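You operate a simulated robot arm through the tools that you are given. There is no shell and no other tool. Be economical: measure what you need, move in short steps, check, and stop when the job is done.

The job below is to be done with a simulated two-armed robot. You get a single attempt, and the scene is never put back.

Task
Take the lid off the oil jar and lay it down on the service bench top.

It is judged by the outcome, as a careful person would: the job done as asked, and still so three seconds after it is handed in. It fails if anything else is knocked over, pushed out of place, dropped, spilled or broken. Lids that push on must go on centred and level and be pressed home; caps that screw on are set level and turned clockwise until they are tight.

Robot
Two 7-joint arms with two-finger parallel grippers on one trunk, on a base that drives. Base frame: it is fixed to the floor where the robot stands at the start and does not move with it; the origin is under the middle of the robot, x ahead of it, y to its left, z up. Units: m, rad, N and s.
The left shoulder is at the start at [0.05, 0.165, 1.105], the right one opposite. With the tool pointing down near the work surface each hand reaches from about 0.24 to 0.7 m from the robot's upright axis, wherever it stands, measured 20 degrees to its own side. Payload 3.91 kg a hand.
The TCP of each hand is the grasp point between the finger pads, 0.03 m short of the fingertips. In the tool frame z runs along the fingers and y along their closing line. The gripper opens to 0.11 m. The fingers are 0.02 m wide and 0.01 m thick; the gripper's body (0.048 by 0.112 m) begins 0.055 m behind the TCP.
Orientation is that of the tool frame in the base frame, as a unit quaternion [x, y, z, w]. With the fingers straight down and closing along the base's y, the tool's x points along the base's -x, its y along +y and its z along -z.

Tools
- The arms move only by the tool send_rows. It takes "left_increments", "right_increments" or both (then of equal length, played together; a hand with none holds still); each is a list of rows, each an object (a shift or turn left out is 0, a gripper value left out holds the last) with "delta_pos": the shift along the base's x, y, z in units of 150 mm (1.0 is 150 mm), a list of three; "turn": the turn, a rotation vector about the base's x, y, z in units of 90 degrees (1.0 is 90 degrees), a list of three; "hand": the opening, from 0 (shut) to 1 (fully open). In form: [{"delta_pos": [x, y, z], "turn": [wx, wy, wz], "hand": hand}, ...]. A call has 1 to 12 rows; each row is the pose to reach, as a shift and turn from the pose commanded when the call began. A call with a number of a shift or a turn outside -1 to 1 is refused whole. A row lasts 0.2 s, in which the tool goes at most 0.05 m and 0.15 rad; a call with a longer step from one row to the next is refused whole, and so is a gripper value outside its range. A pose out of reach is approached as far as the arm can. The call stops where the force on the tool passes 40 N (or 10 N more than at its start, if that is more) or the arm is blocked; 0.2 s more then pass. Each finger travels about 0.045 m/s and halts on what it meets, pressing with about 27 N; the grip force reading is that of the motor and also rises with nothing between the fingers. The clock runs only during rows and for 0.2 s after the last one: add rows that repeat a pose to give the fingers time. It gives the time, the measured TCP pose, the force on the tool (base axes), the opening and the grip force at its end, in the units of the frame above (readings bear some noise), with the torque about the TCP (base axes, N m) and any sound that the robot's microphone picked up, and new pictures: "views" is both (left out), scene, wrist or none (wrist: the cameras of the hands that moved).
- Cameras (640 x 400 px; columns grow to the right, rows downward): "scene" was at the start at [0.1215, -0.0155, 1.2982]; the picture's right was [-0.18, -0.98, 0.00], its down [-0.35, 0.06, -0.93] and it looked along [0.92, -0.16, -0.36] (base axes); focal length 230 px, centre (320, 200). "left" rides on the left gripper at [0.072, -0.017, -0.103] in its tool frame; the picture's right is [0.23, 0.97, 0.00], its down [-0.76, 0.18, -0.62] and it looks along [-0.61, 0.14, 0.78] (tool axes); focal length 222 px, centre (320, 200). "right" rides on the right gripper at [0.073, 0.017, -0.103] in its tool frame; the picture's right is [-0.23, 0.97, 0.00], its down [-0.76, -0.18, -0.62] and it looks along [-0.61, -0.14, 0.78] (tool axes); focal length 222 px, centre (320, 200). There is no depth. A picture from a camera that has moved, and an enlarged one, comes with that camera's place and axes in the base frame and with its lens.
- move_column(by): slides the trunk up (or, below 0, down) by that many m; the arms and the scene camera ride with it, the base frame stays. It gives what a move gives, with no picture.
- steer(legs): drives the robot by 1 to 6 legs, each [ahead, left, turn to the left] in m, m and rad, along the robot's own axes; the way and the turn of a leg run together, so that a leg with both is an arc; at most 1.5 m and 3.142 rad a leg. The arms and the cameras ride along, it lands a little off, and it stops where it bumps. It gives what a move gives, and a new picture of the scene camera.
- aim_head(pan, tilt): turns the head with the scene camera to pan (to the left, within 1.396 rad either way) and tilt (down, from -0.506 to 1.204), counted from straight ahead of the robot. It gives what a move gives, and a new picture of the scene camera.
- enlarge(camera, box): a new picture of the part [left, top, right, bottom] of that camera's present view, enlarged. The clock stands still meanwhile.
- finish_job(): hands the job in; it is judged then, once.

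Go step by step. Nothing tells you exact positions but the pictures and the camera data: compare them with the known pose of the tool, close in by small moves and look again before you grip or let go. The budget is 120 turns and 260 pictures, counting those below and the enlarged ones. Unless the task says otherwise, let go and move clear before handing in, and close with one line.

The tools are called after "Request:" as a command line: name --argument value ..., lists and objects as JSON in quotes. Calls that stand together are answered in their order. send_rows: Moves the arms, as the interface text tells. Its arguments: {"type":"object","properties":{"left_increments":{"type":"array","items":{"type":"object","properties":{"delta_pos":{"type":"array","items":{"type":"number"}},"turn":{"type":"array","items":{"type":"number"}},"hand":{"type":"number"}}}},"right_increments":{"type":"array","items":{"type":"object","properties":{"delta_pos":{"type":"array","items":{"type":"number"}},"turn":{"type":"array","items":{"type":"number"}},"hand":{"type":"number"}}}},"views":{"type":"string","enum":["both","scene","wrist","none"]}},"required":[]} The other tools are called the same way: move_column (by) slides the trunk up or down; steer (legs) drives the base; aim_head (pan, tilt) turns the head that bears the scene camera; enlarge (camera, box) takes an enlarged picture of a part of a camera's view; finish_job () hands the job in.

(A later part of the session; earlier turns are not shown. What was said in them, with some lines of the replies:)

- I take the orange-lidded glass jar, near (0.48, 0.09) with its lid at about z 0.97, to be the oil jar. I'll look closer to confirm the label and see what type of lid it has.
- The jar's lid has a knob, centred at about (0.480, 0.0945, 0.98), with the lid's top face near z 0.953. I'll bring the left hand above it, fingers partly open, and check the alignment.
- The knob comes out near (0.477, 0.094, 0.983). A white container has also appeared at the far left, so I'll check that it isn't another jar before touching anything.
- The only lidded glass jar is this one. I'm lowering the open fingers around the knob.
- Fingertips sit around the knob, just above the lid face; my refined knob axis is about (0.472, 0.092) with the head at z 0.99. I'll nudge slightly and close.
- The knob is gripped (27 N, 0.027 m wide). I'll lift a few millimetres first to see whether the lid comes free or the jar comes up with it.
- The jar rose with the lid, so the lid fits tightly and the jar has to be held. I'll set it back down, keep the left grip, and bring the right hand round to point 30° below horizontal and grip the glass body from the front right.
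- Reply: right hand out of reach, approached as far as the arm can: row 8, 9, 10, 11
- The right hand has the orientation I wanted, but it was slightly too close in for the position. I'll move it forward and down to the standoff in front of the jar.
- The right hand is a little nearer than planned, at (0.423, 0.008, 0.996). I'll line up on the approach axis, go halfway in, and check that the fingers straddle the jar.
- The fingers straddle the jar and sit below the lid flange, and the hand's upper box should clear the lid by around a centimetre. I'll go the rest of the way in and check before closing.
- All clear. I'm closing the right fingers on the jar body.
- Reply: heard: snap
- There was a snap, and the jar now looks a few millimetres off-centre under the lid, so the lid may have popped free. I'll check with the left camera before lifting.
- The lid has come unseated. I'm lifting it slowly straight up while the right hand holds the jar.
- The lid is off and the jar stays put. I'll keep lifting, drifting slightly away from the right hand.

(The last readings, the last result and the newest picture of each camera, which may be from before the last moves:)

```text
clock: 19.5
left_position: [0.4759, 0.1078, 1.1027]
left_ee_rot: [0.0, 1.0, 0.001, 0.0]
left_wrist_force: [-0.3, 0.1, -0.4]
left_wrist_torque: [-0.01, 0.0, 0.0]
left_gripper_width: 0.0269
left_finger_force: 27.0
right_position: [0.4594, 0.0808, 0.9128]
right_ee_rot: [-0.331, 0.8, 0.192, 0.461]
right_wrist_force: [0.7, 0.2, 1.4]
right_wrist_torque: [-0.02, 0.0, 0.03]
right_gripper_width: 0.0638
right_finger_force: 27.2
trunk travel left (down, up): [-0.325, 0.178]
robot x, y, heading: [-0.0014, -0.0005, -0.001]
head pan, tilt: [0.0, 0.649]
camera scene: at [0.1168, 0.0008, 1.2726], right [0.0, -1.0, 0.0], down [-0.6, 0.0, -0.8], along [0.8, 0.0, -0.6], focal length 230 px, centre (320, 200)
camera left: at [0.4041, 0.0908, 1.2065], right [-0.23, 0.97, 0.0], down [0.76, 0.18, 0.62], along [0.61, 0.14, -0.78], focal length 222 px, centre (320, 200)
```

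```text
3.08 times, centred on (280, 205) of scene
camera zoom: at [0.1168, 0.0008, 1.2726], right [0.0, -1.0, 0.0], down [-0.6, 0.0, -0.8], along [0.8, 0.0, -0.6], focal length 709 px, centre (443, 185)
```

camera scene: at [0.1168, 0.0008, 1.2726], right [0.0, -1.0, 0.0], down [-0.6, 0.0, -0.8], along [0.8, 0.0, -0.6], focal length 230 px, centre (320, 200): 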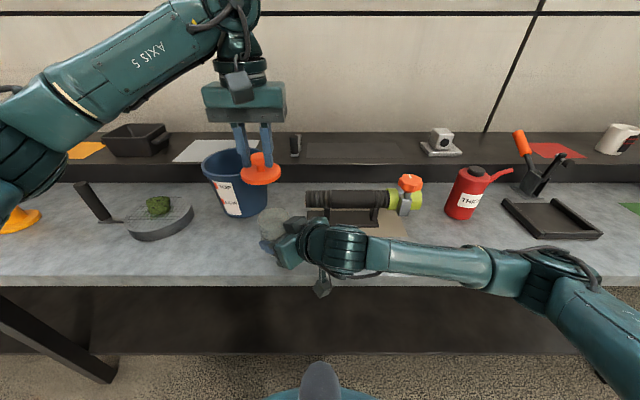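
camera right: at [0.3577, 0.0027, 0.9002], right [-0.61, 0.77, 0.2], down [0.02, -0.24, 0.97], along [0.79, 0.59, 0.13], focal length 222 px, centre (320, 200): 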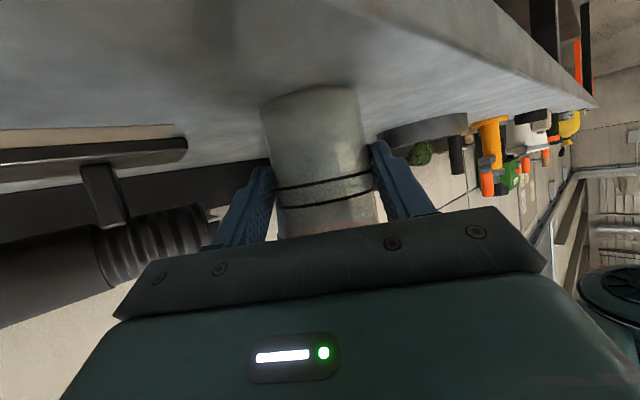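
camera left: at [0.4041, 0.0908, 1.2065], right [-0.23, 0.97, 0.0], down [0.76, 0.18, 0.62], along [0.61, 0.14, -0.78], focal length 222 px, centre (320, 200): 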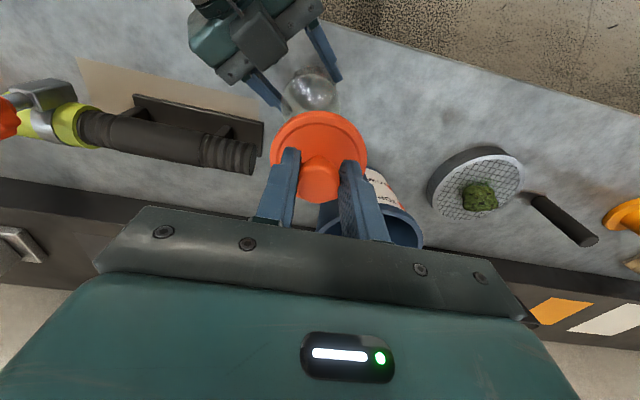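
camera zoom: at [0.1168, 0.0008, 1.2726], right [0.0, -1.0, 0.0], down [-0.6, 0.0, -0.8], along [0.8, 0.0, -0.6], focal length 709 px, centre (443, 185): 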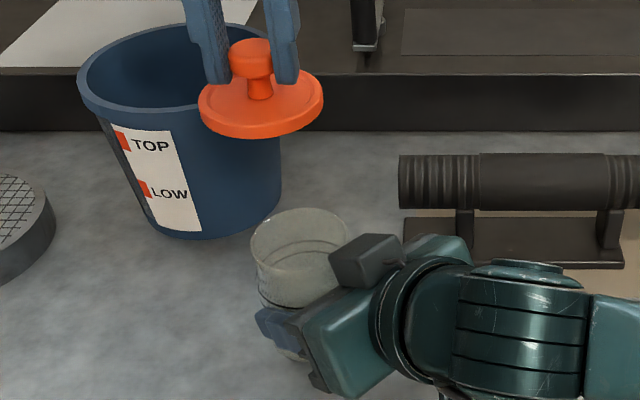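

The lid is fully off and the jar stands upright. Now I'll release the jar with the right hand and back out along the approach line.

Request:
send_rows --right_increments '[{"hand": 0.7}, {"hand": 0.9}, {"hand": 1.0}, {"hand": 1.0}, {"delta_pos": [-0.08, -0.08, 0.065]}, {"delta_pos": [-0.2, -0.2, 0.163]}, {"delta_pos": [-0.35, -0.35, 0.286]}, {"delta_pos": [-0.5, -0.5, 0.4]}, {"delta_pos": [-0.4, -0.75, 0.55]}, {"delta_pos": [-0.35, -0.95, 0.75]}, {"delta_pos": [-0.35, -0.95, 0.75]}]' --views "scene"

Request:
enlarge --camera "scene" --box '[130, 170, 330, 290]'

```text
clock: 21.9
left_position: [0.4758, 0.1081, 1.1016]
left_ee_rot: [0.0, 1.0, 0.0, 0.0]
left_wrist_force: [-0.4, 0.4, -0.2]
left_wrist_torque: [-0.04, 0.0, -0.02]
left_gripper_width: 0.0267
left_finger_force: 27.2
right_position: [0.4109, -0.0638, 1.0225]
right_ee_rot: [-0.332, 0.801, 0.192, 0.461]
right_wrist_force: [-0.8, 0.0, 0.0]
right_wrist_torque: [-0.01, 0.03, -0.04]
right_gripper_width: 0.1101
right_finger_force: 0.1
trunk travel left (down, up): [-0.325, 0.178]
robot x, y, heading: [0.0018, -0.0016, -0.005]
head pan, tilt: [0.0, 0.649]
camera scene: at [0.1169, 0.0009, 1.2726], right [0.0, -1.0, 0.0], down [-0.6, 0.0, -0.8], along [0.8, 0.0, -0.6], focal length 230 px, centre (320, 200)
```

scene: 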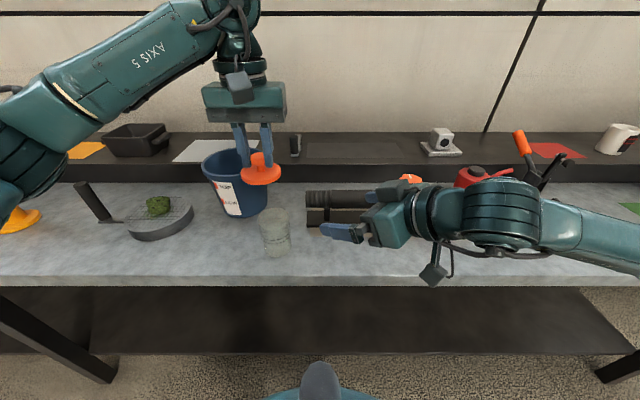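

```text
3.20 times, centred on (230, 230) of scene
camera zoom: at [0.1169, 0.0009, 1.2726], right [0.0, -1.0, 0.0], down [-0.6, 0.0, -0.8], along [0.8, 0.0, -0.6], focal length 737 px, centre (608, 104)
```

zoom: 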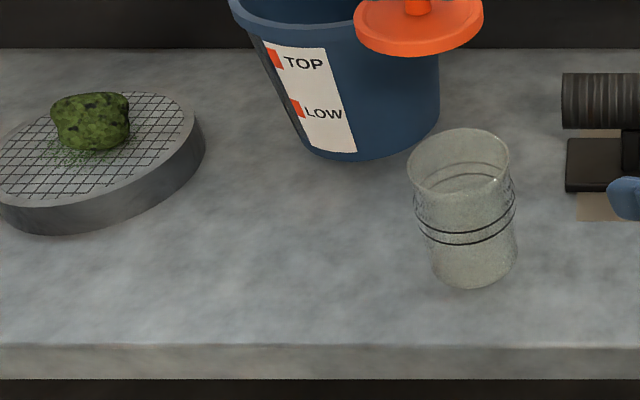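

The jar is standing free and undisturbed. I'll carry the lid to the clear spot at about (0.47, 0.22), between platter and jar, and lower it most of the way.

Request:
send_rows --left_increments '[{"delta_pos": [-0.01, 0.25, 0]}, {"delta_pos": [-0.03, 0.5, 0]}, {"delta_pos": [-0.04, 0.76, -0.05]}, {"delta_pos": [-0.04, 0.76, -0.3]}, {"delta_pos": [-0.04, 0.76, -0.55]}, {"delta_pos": [-0.04, 0.76, -0.8]}, {"delta_pos": [-0.04, 0.76, -1.0]}, {"delta_pos": [-0.04, 0.76, -1.0]}]'

Request:
enlarge --camera "scene" --box '[130, 170, 330, 290]'

```text
clock: 23.7
left_position: [0.4731, 0.2223, 0.9525]
left_ee_rot: [0.0, 1.0, 0.0, 0.0]
left_wrist_force: [0.7, 0.2, 0.1]
left_wrist_torque: [0.01, 0.02, 0.01]
left_gripper_width: 0.0269
left_finger_force: 27.2
right_position: [0.4104, -0.0646, 1.0214]
right_ee_rot: [-0.333, 0.8, 0.192, 0.46]
right_wrist_force: [0.7, -0.2, -0.1]
right_wrist_torque: [-0.01, -0.01, 0.0]
right_gripper_width: 0.1101
right_finger_force: 0.0
trunk travel left (down, up): [-0.325, 0.178]
robot x, y, heading: [0.0007, -0.0025, 0.0]
head pan, tilt: [0.0, 0.649]
camera scene: at [0.1168, 0.0008, 1.2726], right [0.0, -1.0, 0.0], down [-0.6, 0.0, -0.8], along [0.8, 0.0, -0.6], focal length 230 px, centre (320, 200)
camera left: at [0.4016, 0.2053, 1.0565], right [-0.23, 0.97, 0.0], down [0.76, 0.18, 0.62], along [0.61, 0.14, -0.78], focal length 222 px, centre (320, 200)
```

scene: 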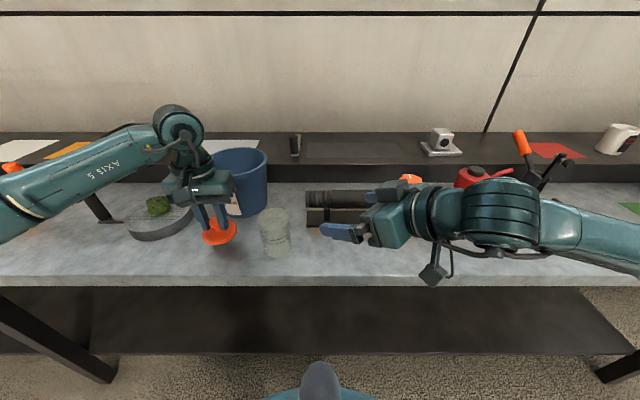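
left: 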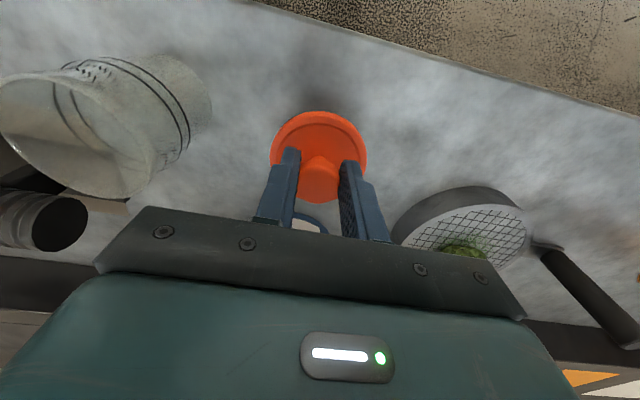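

```text
3.20 times, centred on (230, 230) of scene
camera zoom: at [0.1168, 0.0008, 1.2726], right [0.0, -1.0, 0.0], down [-0.6, 0.0, -0.8], along [0.8, 0.0, -0.6], focal length 737 px, centre (608, 104)
```

zoom: 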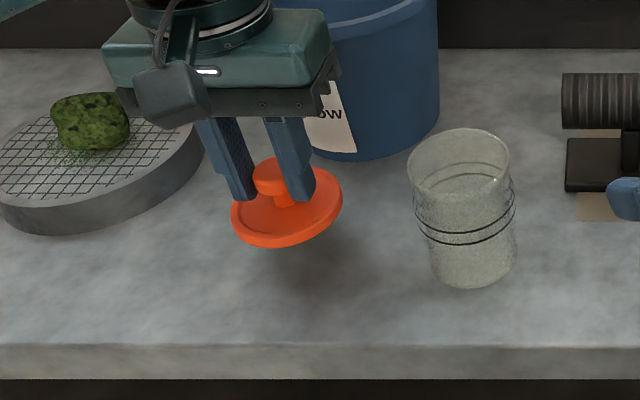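

The spot is clear beneath the lid. I'm lowering gently until it touches.

Request:
send_rows --left_increments '[{"delta_pos": [0, 0, -0.08]}, {"delta_pos": [0, 0, -0.14]}, {"delta_pos": [0, 0, -0.18]}, {"delta_pos": [0, 0, -0.2]}, {"delta_pos": [0, 0, -0.2]}]' --views "none"

Request:
enlarge --camera "scene" --box '[170, 200, 270, 270]'

```text
clock: 24.9
left_position: [0.4703, 0.2231, 0.9229]
left_ee_rot: [0.0, 1.0, 0.0, 0.0]
left_wrist_force: [0.3, -0.3, 1.5]
left_wrist_torque: [0.0, 0.02, 0.01]
left_gripper_width: 0.0269
left_finger_force: 27.2
right_position: [0.4119, -0.0633, 1.0221]
right_ee_rot: [-0.332, 0.8, 0.193, 0.461]
right_wrist_force: [-0.4, 0.1, 0.3]
right_wrist_torque: [0.01, 0.0, 0.02]
right_gripper_width: 0.1101
right_finger_force: 0.0
trunk travel left (down, up): [-0.325, 0.178]
robot x, y, heading: [0.0013, -0.002, 0.003]
head pan, tilt: [0.0, 0.649]
```

```text
5.71 times, centred on (220, 235) of scene
camera zoom: at [0.1168, 0.0008, 1.2726], right [0.0, -1.0, 0.0], down [-0.6, 0.0, -0.8], along [0.8, 0.0, -0.6], focal length 1317 px, centre (891, 0)
```

zoom: 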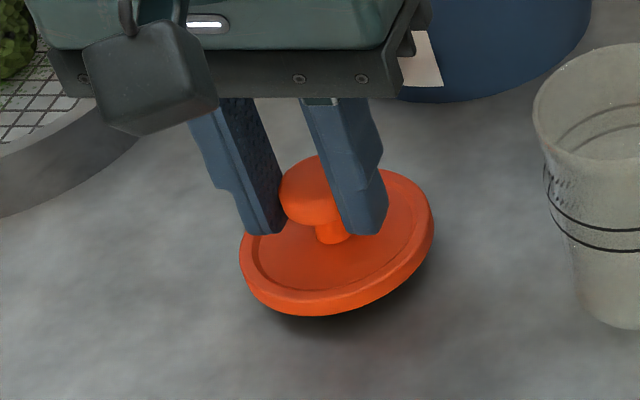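

Request:
send_rows --left_increments '[{"delta_pos": [0, 0, -0.013]}, {"delta_pos": [0, 0, -0.027]}, {"delta_pos": [0, 0, -0.04]}, {"delta_pos": [0, 0, -0.04]}]' --views "none"

Request:
enlarge --camera "scene" --box '[170, 200, 270, 270]'

```text
clock: 25.9
left_position: [0.4711, 0.2208, 0.9169]
left_ee_rot: [0.0, 1.0, 0.0, 0.001]
left_wrist_force: [-0.6, 0.1, -0.6]
left_wrist_torque: [-0.03, -0.02, -0.02]
left_gripper_width: 0.0266
left_finger_force: 26.9
right_position: [0.4097, -0.0653, 1.0227]
right_ee_rot: [-0.332, 0.801, 0.192, 0.461]
right_wrist_force: [-0.1, -0.5, 0.1]
right_wrist_torque: [0.03, 0.02, 0.0]
right_gripper_width: 0.11
right_finger_force: 0.0
trunk travel left (down, up): [-0.325, 0.178]
robot x, y, heading: [-0.0011, -0.0002, -0.0]
head pan, tilt: [0.0, 0.649]
```

```text
5.71 times, centred on (220, 235) of scene
camera zoom: at [0.1168, 0.0008, 1.2726], right [0.0, -1.0, 0.0], down [-0.6, 0.0, -0.8], along [0.8, 0.0, -0.6], focal length 1317 px, centre (891, 0)
```

zoom: 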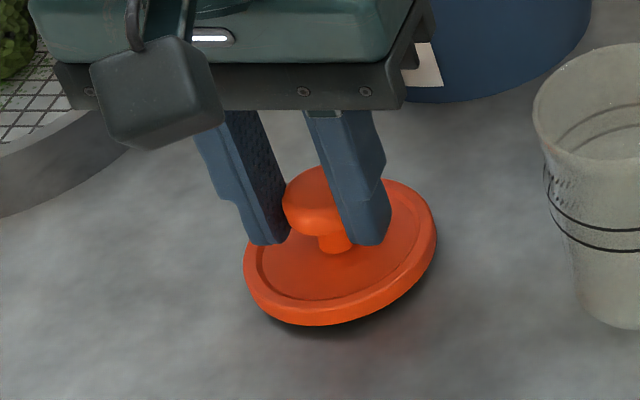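

Request:
send_rows --left_increments '[{"delta_pos": [0, 0, -0.01]}, {"delta_pos": [0, 0, -0.02]}, {"delta_pos": [0, 0, -0.027]}, {"delta_pos": [0, 0, -0.027]}]' --views "none"

Request:
enlarge --camera "scene" --box '[170, 200, 270, 270]'

```text
clock: 26.9
left_position: [0.4721, 0.2218, 0.9141]
left_ee_rot: [0.0, 1.0, 0.0, 0.001]
left_wrist_force: [0.6, 0.4, 0.5]
left_wrist_torque: [0.04, 0.02, 0.03]
left_gripper_width: 0.0264
left_finger_force: 26.9
right_position: [0.4113, -0.0651, 1.0223]
right_ee_rot: [-0.332, 0.8, 0.192, 0.46]
right_wrist_force: [0.5, 0.6, -1.2]
right_wrist_torque: [-0.01, 0.0, -0.01]
right_gripper_width: 0.11
right_finger_force: 0.1
trunk travel left (down, up): [-0.325, 0.178]
robot x, y, heading: [-0.0004, -0.0037, 0.002]
head pan, tilt: [0.0, 0.649]
```

```text
5.71 times, centred on (220, 235) of scene
camera zoom: at [0.1168, 0.0008, 1.2726], right [0.0, -1.0, 0.0], down [-0.6, 0.0, -0.8], along [0.8, 0.0, -0.6], focal length 1317 px, centre (891, 0)
```

zoom: 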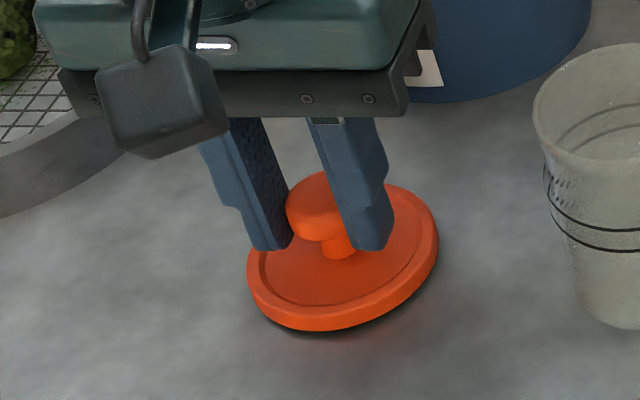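

Request:
send_rows --left_increments '[{"delta_pos": [0, 0, -0.01]}, {"delta_pos": [0, 0, -0.02]}, {"delta_pos": [0, 0, -0.027]}, {"delta_pos": [0, 0, -0.027]}]' --views "none"

Request:
enlarge --camera "scene" --box '[170, 200, 270, 270]'

```text
clock: 27.9
left_position: [0.4707, 0.2216, 0.91]
left_ee_rot: [0.0, 1.0, 0.0, 0.0]
left_wrist_force: [-0.1, 0.4, -0.7]
left_wrist_torque: [-0.02, 0.03, -0.03]
left_gripper_width: 0.0268
left_finger_force: 26.6
right_position: [0.4101, -0.0646, 1.0218]
right_ee_rot: [-0.331, 0.8, 0.192, 0.461]
right_wrist_force: [0.5, 0.4, 0.3]
right_wrist_torque: [-0.02, 0.03, -0.02]
right_gripper_width: 0.1101
right_finger_force: 0.0
trunk travel left (down, up): [-0.325, 0.178]
robot x, y, heading: [0.0002, 0.0009, -0.001]
head pan, tilt: [0.0, 0.649]
```

```text
5.71 times, centred on (220, 235) of scene
camera zoom: at [0.1168, 0.0008, 1.2726], right [0.0, -1.0, 0.0], down [-0.6, 0.0, -0.8], along [0.8, 0.0, -0.6], focal length 1317 px, centre (891, 0)
```

zoom: 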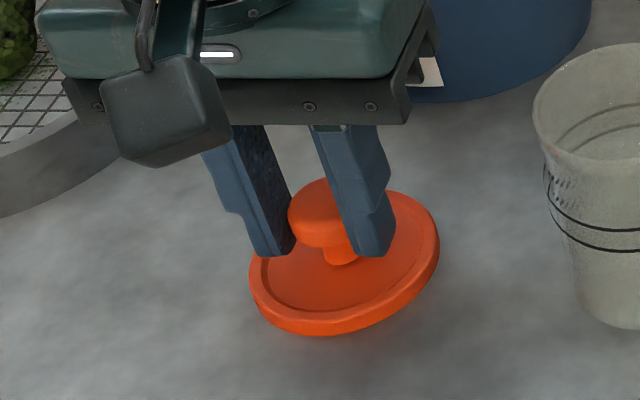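

The shadow under the lid has almost closed up, so it's nearly down. A little further.

Request:
send_rows --left_increments '[{"delta_pos": [0, 0, -0.007]}, {"delta_pos": [0, 0, -0.013]}, {"delta_pos": [0, 0, -0.02]}, {"delta_pos": [0, 0, -0.02]}]' --views "none"

Request:
enlarge --camera "scene" --box '[170, 200, 270, 270]'

```text
clock: 28.9
left_position: [0.4717, 0.2201, 0.9051]
left_ee_rot: [0.0, 1.0, 0.0, 0.0]
left_wrist_force: [0.3, 0.2, -0.5]
left_wrist_torque: [0.01, 0.0, -0.02]
left_gripper_width: 0.0266
left_finger_force: 27.0
right_position: [0.4112, -0.0646, 1.0214]
right_ee_rot: [-0.332, 0.8, 0.192, 0.461]
right_wrist_force: [-0.3, 0.8, -0.1]
right_wrist_torque: [-0.03, 0.02, 0.03]
right_gripper_width: 0.1099
right_finger_force: 0.0
trunk travel left (down, up): [-0.325, 0.178]
robot x, y, heading: [0.0016, -0.0006, -0.005]
head pan, tilt: [0.0, 0.649]
```

```text
5.71 times, centred on (220, 235) of scene
camera zoom: at [0.1168, 0.0008, 1.2726], right [0.0, -1.0, 0.0], down [-0.6, 0.0, -0.8], along [0.8, 0.0, -0.6], focal length 1317 px, centre (891, 0)
```

zoom: 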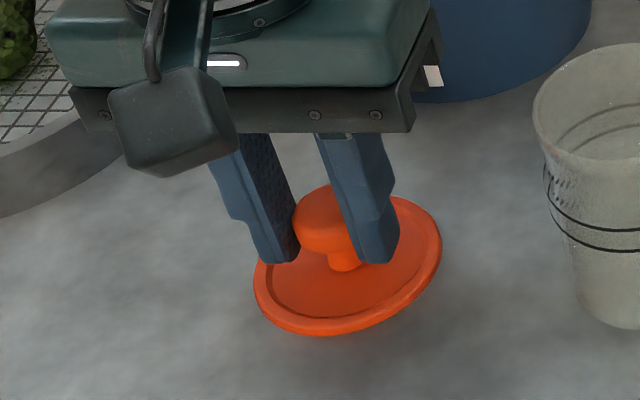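

The rim's lower edge has stopped going down, so the lid is resting on the bench and I'm now pressing it slightly. I'll ease up about 3 mm and open the fingers gently.

Request:
send_rows --left_increments '[{"delta_pos": [0, 0, 0.01]}, {"delta_pos": [0, 0, 0.02]}, {"delta_pos": [0, 0, 0.02]}]' --views "none"

Request:
enlarge --camera "scene" --box '[170, 200, 270, 270]'

```text
clock: 29.7
left_position: [0.4713, 0.2209, 0.911]
left_ee_rot: [0.0, 1.0, -0.001, 0.0]
left_wrist_force: [-0.1, 0.3, -0.5]
left_wrist_torque: [0.02, 0.0, -0.01]
left_gripper_width: 0.0268
left_finger_force: 27.1
right_position: [0.4109, -0.0646, 1.0216]
right_ee_rot: [-0.332, 0.801, 0.192, 0.46]
right_wrist_force: [0.4, -0.2, 0.3]
right_wrist_torque: [0.0, -0.01, 0.0]
right_gripper_width: 0.1101
right_finger_force: 0.0
trunk travel left (down, up): [-0.325, 0.178]
robot x, y, heading: [-0.0017, -0.0019, -0.002]
head pan, tilt: [0.0, 0.649]
```

```text
5.71 times, centred on (220, 235) of scene
camera zoom: at [0.1168, 0.0008, 1.2726], right [0.0, -1.0, 0.0], down [-0.6, 0.0, -0.8], along [0.8, 0.0, -0.6], focal length 1317 px, centre (891, 0)
```

zoom: 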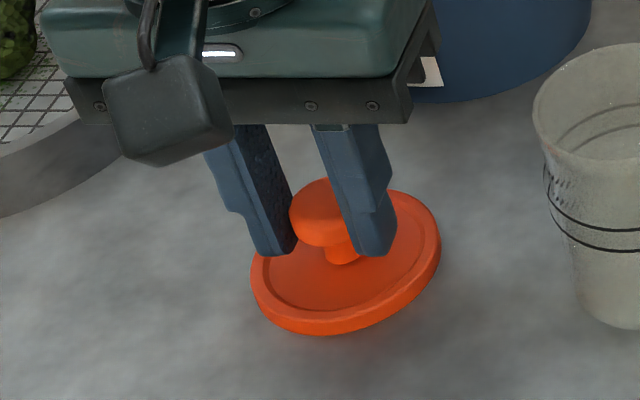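

The lid sits flush on the bench. I'm opening and rising straight up.

Request:
send_rows --left_increments '[{"hand": 0.35}, {"hand": 0.5}, {"hand": 0.5}, {"delta_pos": [0, 0, 0.1]}, {"delta_pos": [0, 0, 0.3]}, {"delta_pos": [0, 0, 0.6]}, {"delta_pos": [0, 0, 0.9]}, {"delta_pos": [0, 0, 1.0]}, {"delta_pos": [0, 0, 1.0]}]'

Request:
enlarge --camera "scene" --box '[150, 180, 310, 290]'

```text
clock: 31.7
left_position: [0.4724, 0.222, 1.0605]
left_ee_rot: [0.0, 1.0, 0.0, 0.001]
left_wrist_force: [0.9, 0.2, -0.3]
left_wrist_torque: [-0.03, 0.03, 0.03]
left_gripper_width: 0.0548
left_finger_force: 0.1
right_position: [0.4098, -0.0645, 1.0219]
right_ee_rot: [-0.332, 0.8, 0.192, 0.461]
right_wrist_force: [0.3, -0.9, 0.2]
right_wrist_torque: [-0.02, -0.04, -0.02]
right_gripper_width: 0.1102
right_finger_force: 0.0
trunk travel left (down, up): [-0.325, 0.178]
robot x, y, heading: [-0.0003, -0.0037, 0.0]
head pan, tilt: [0.0, 0.649]
camera scene: at [0.1168, 0.0008, 1.2726], right [0.0, -1.0, 0.0], down [-0.6, 0.0, -0.8], along [0.8, 0.0, -0.6], focal length 230 px, centre (320, 200)
camera left: at [0.4005, 0.2057, 1.1643], right [-0.23, 0.97, 0.0], down [0.76, 0.18, 0.62], along [0.61, 0.14, -0.78], focal length 222 px, centre (320, 200)
```

scene: 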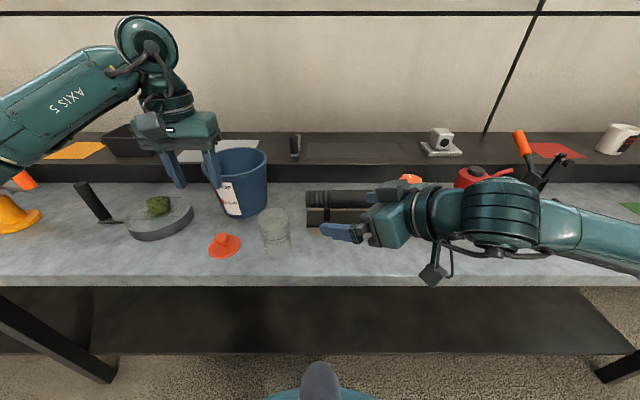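
left: 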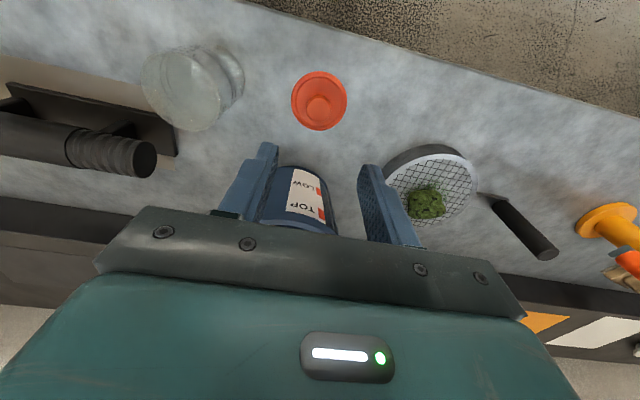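

```text
3.64 times, centred on (230, 235) of scene
camera zoom: at [0.1168, 0.0008, 1.2726], right [0.0, -1.0, 0.0], down [-0.6, 0.0, -0.8], along [0.8, 0.0, -0.6], focal length 838 px, centre (647, 73)
```

zoom: 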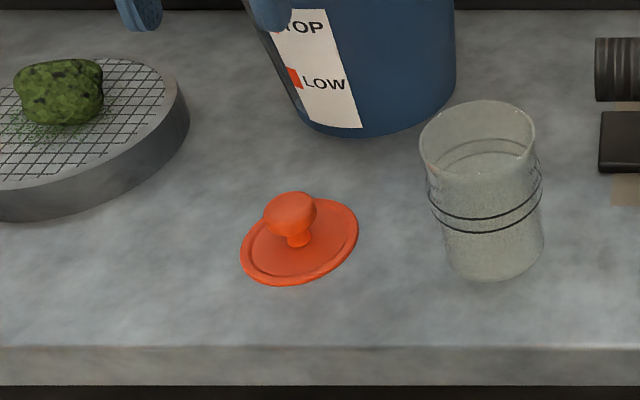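

The lid lies flat on the bench top. The open jar stands upright close to where it started, nothing else appears to have moved, and both hands are clear.

Request:
finish_job

```text
The job is handed in.
```

The oil jar's lid is off and lying flat on the service bench top, between the platter and the jar, and I've handed the job in. The lid fitted tightly, so the right hand held the jar. As it gripped, there was a snap, the lid came loose and the jar shifted a few millimetres. I saw no damage or spill, and the jar is upright.
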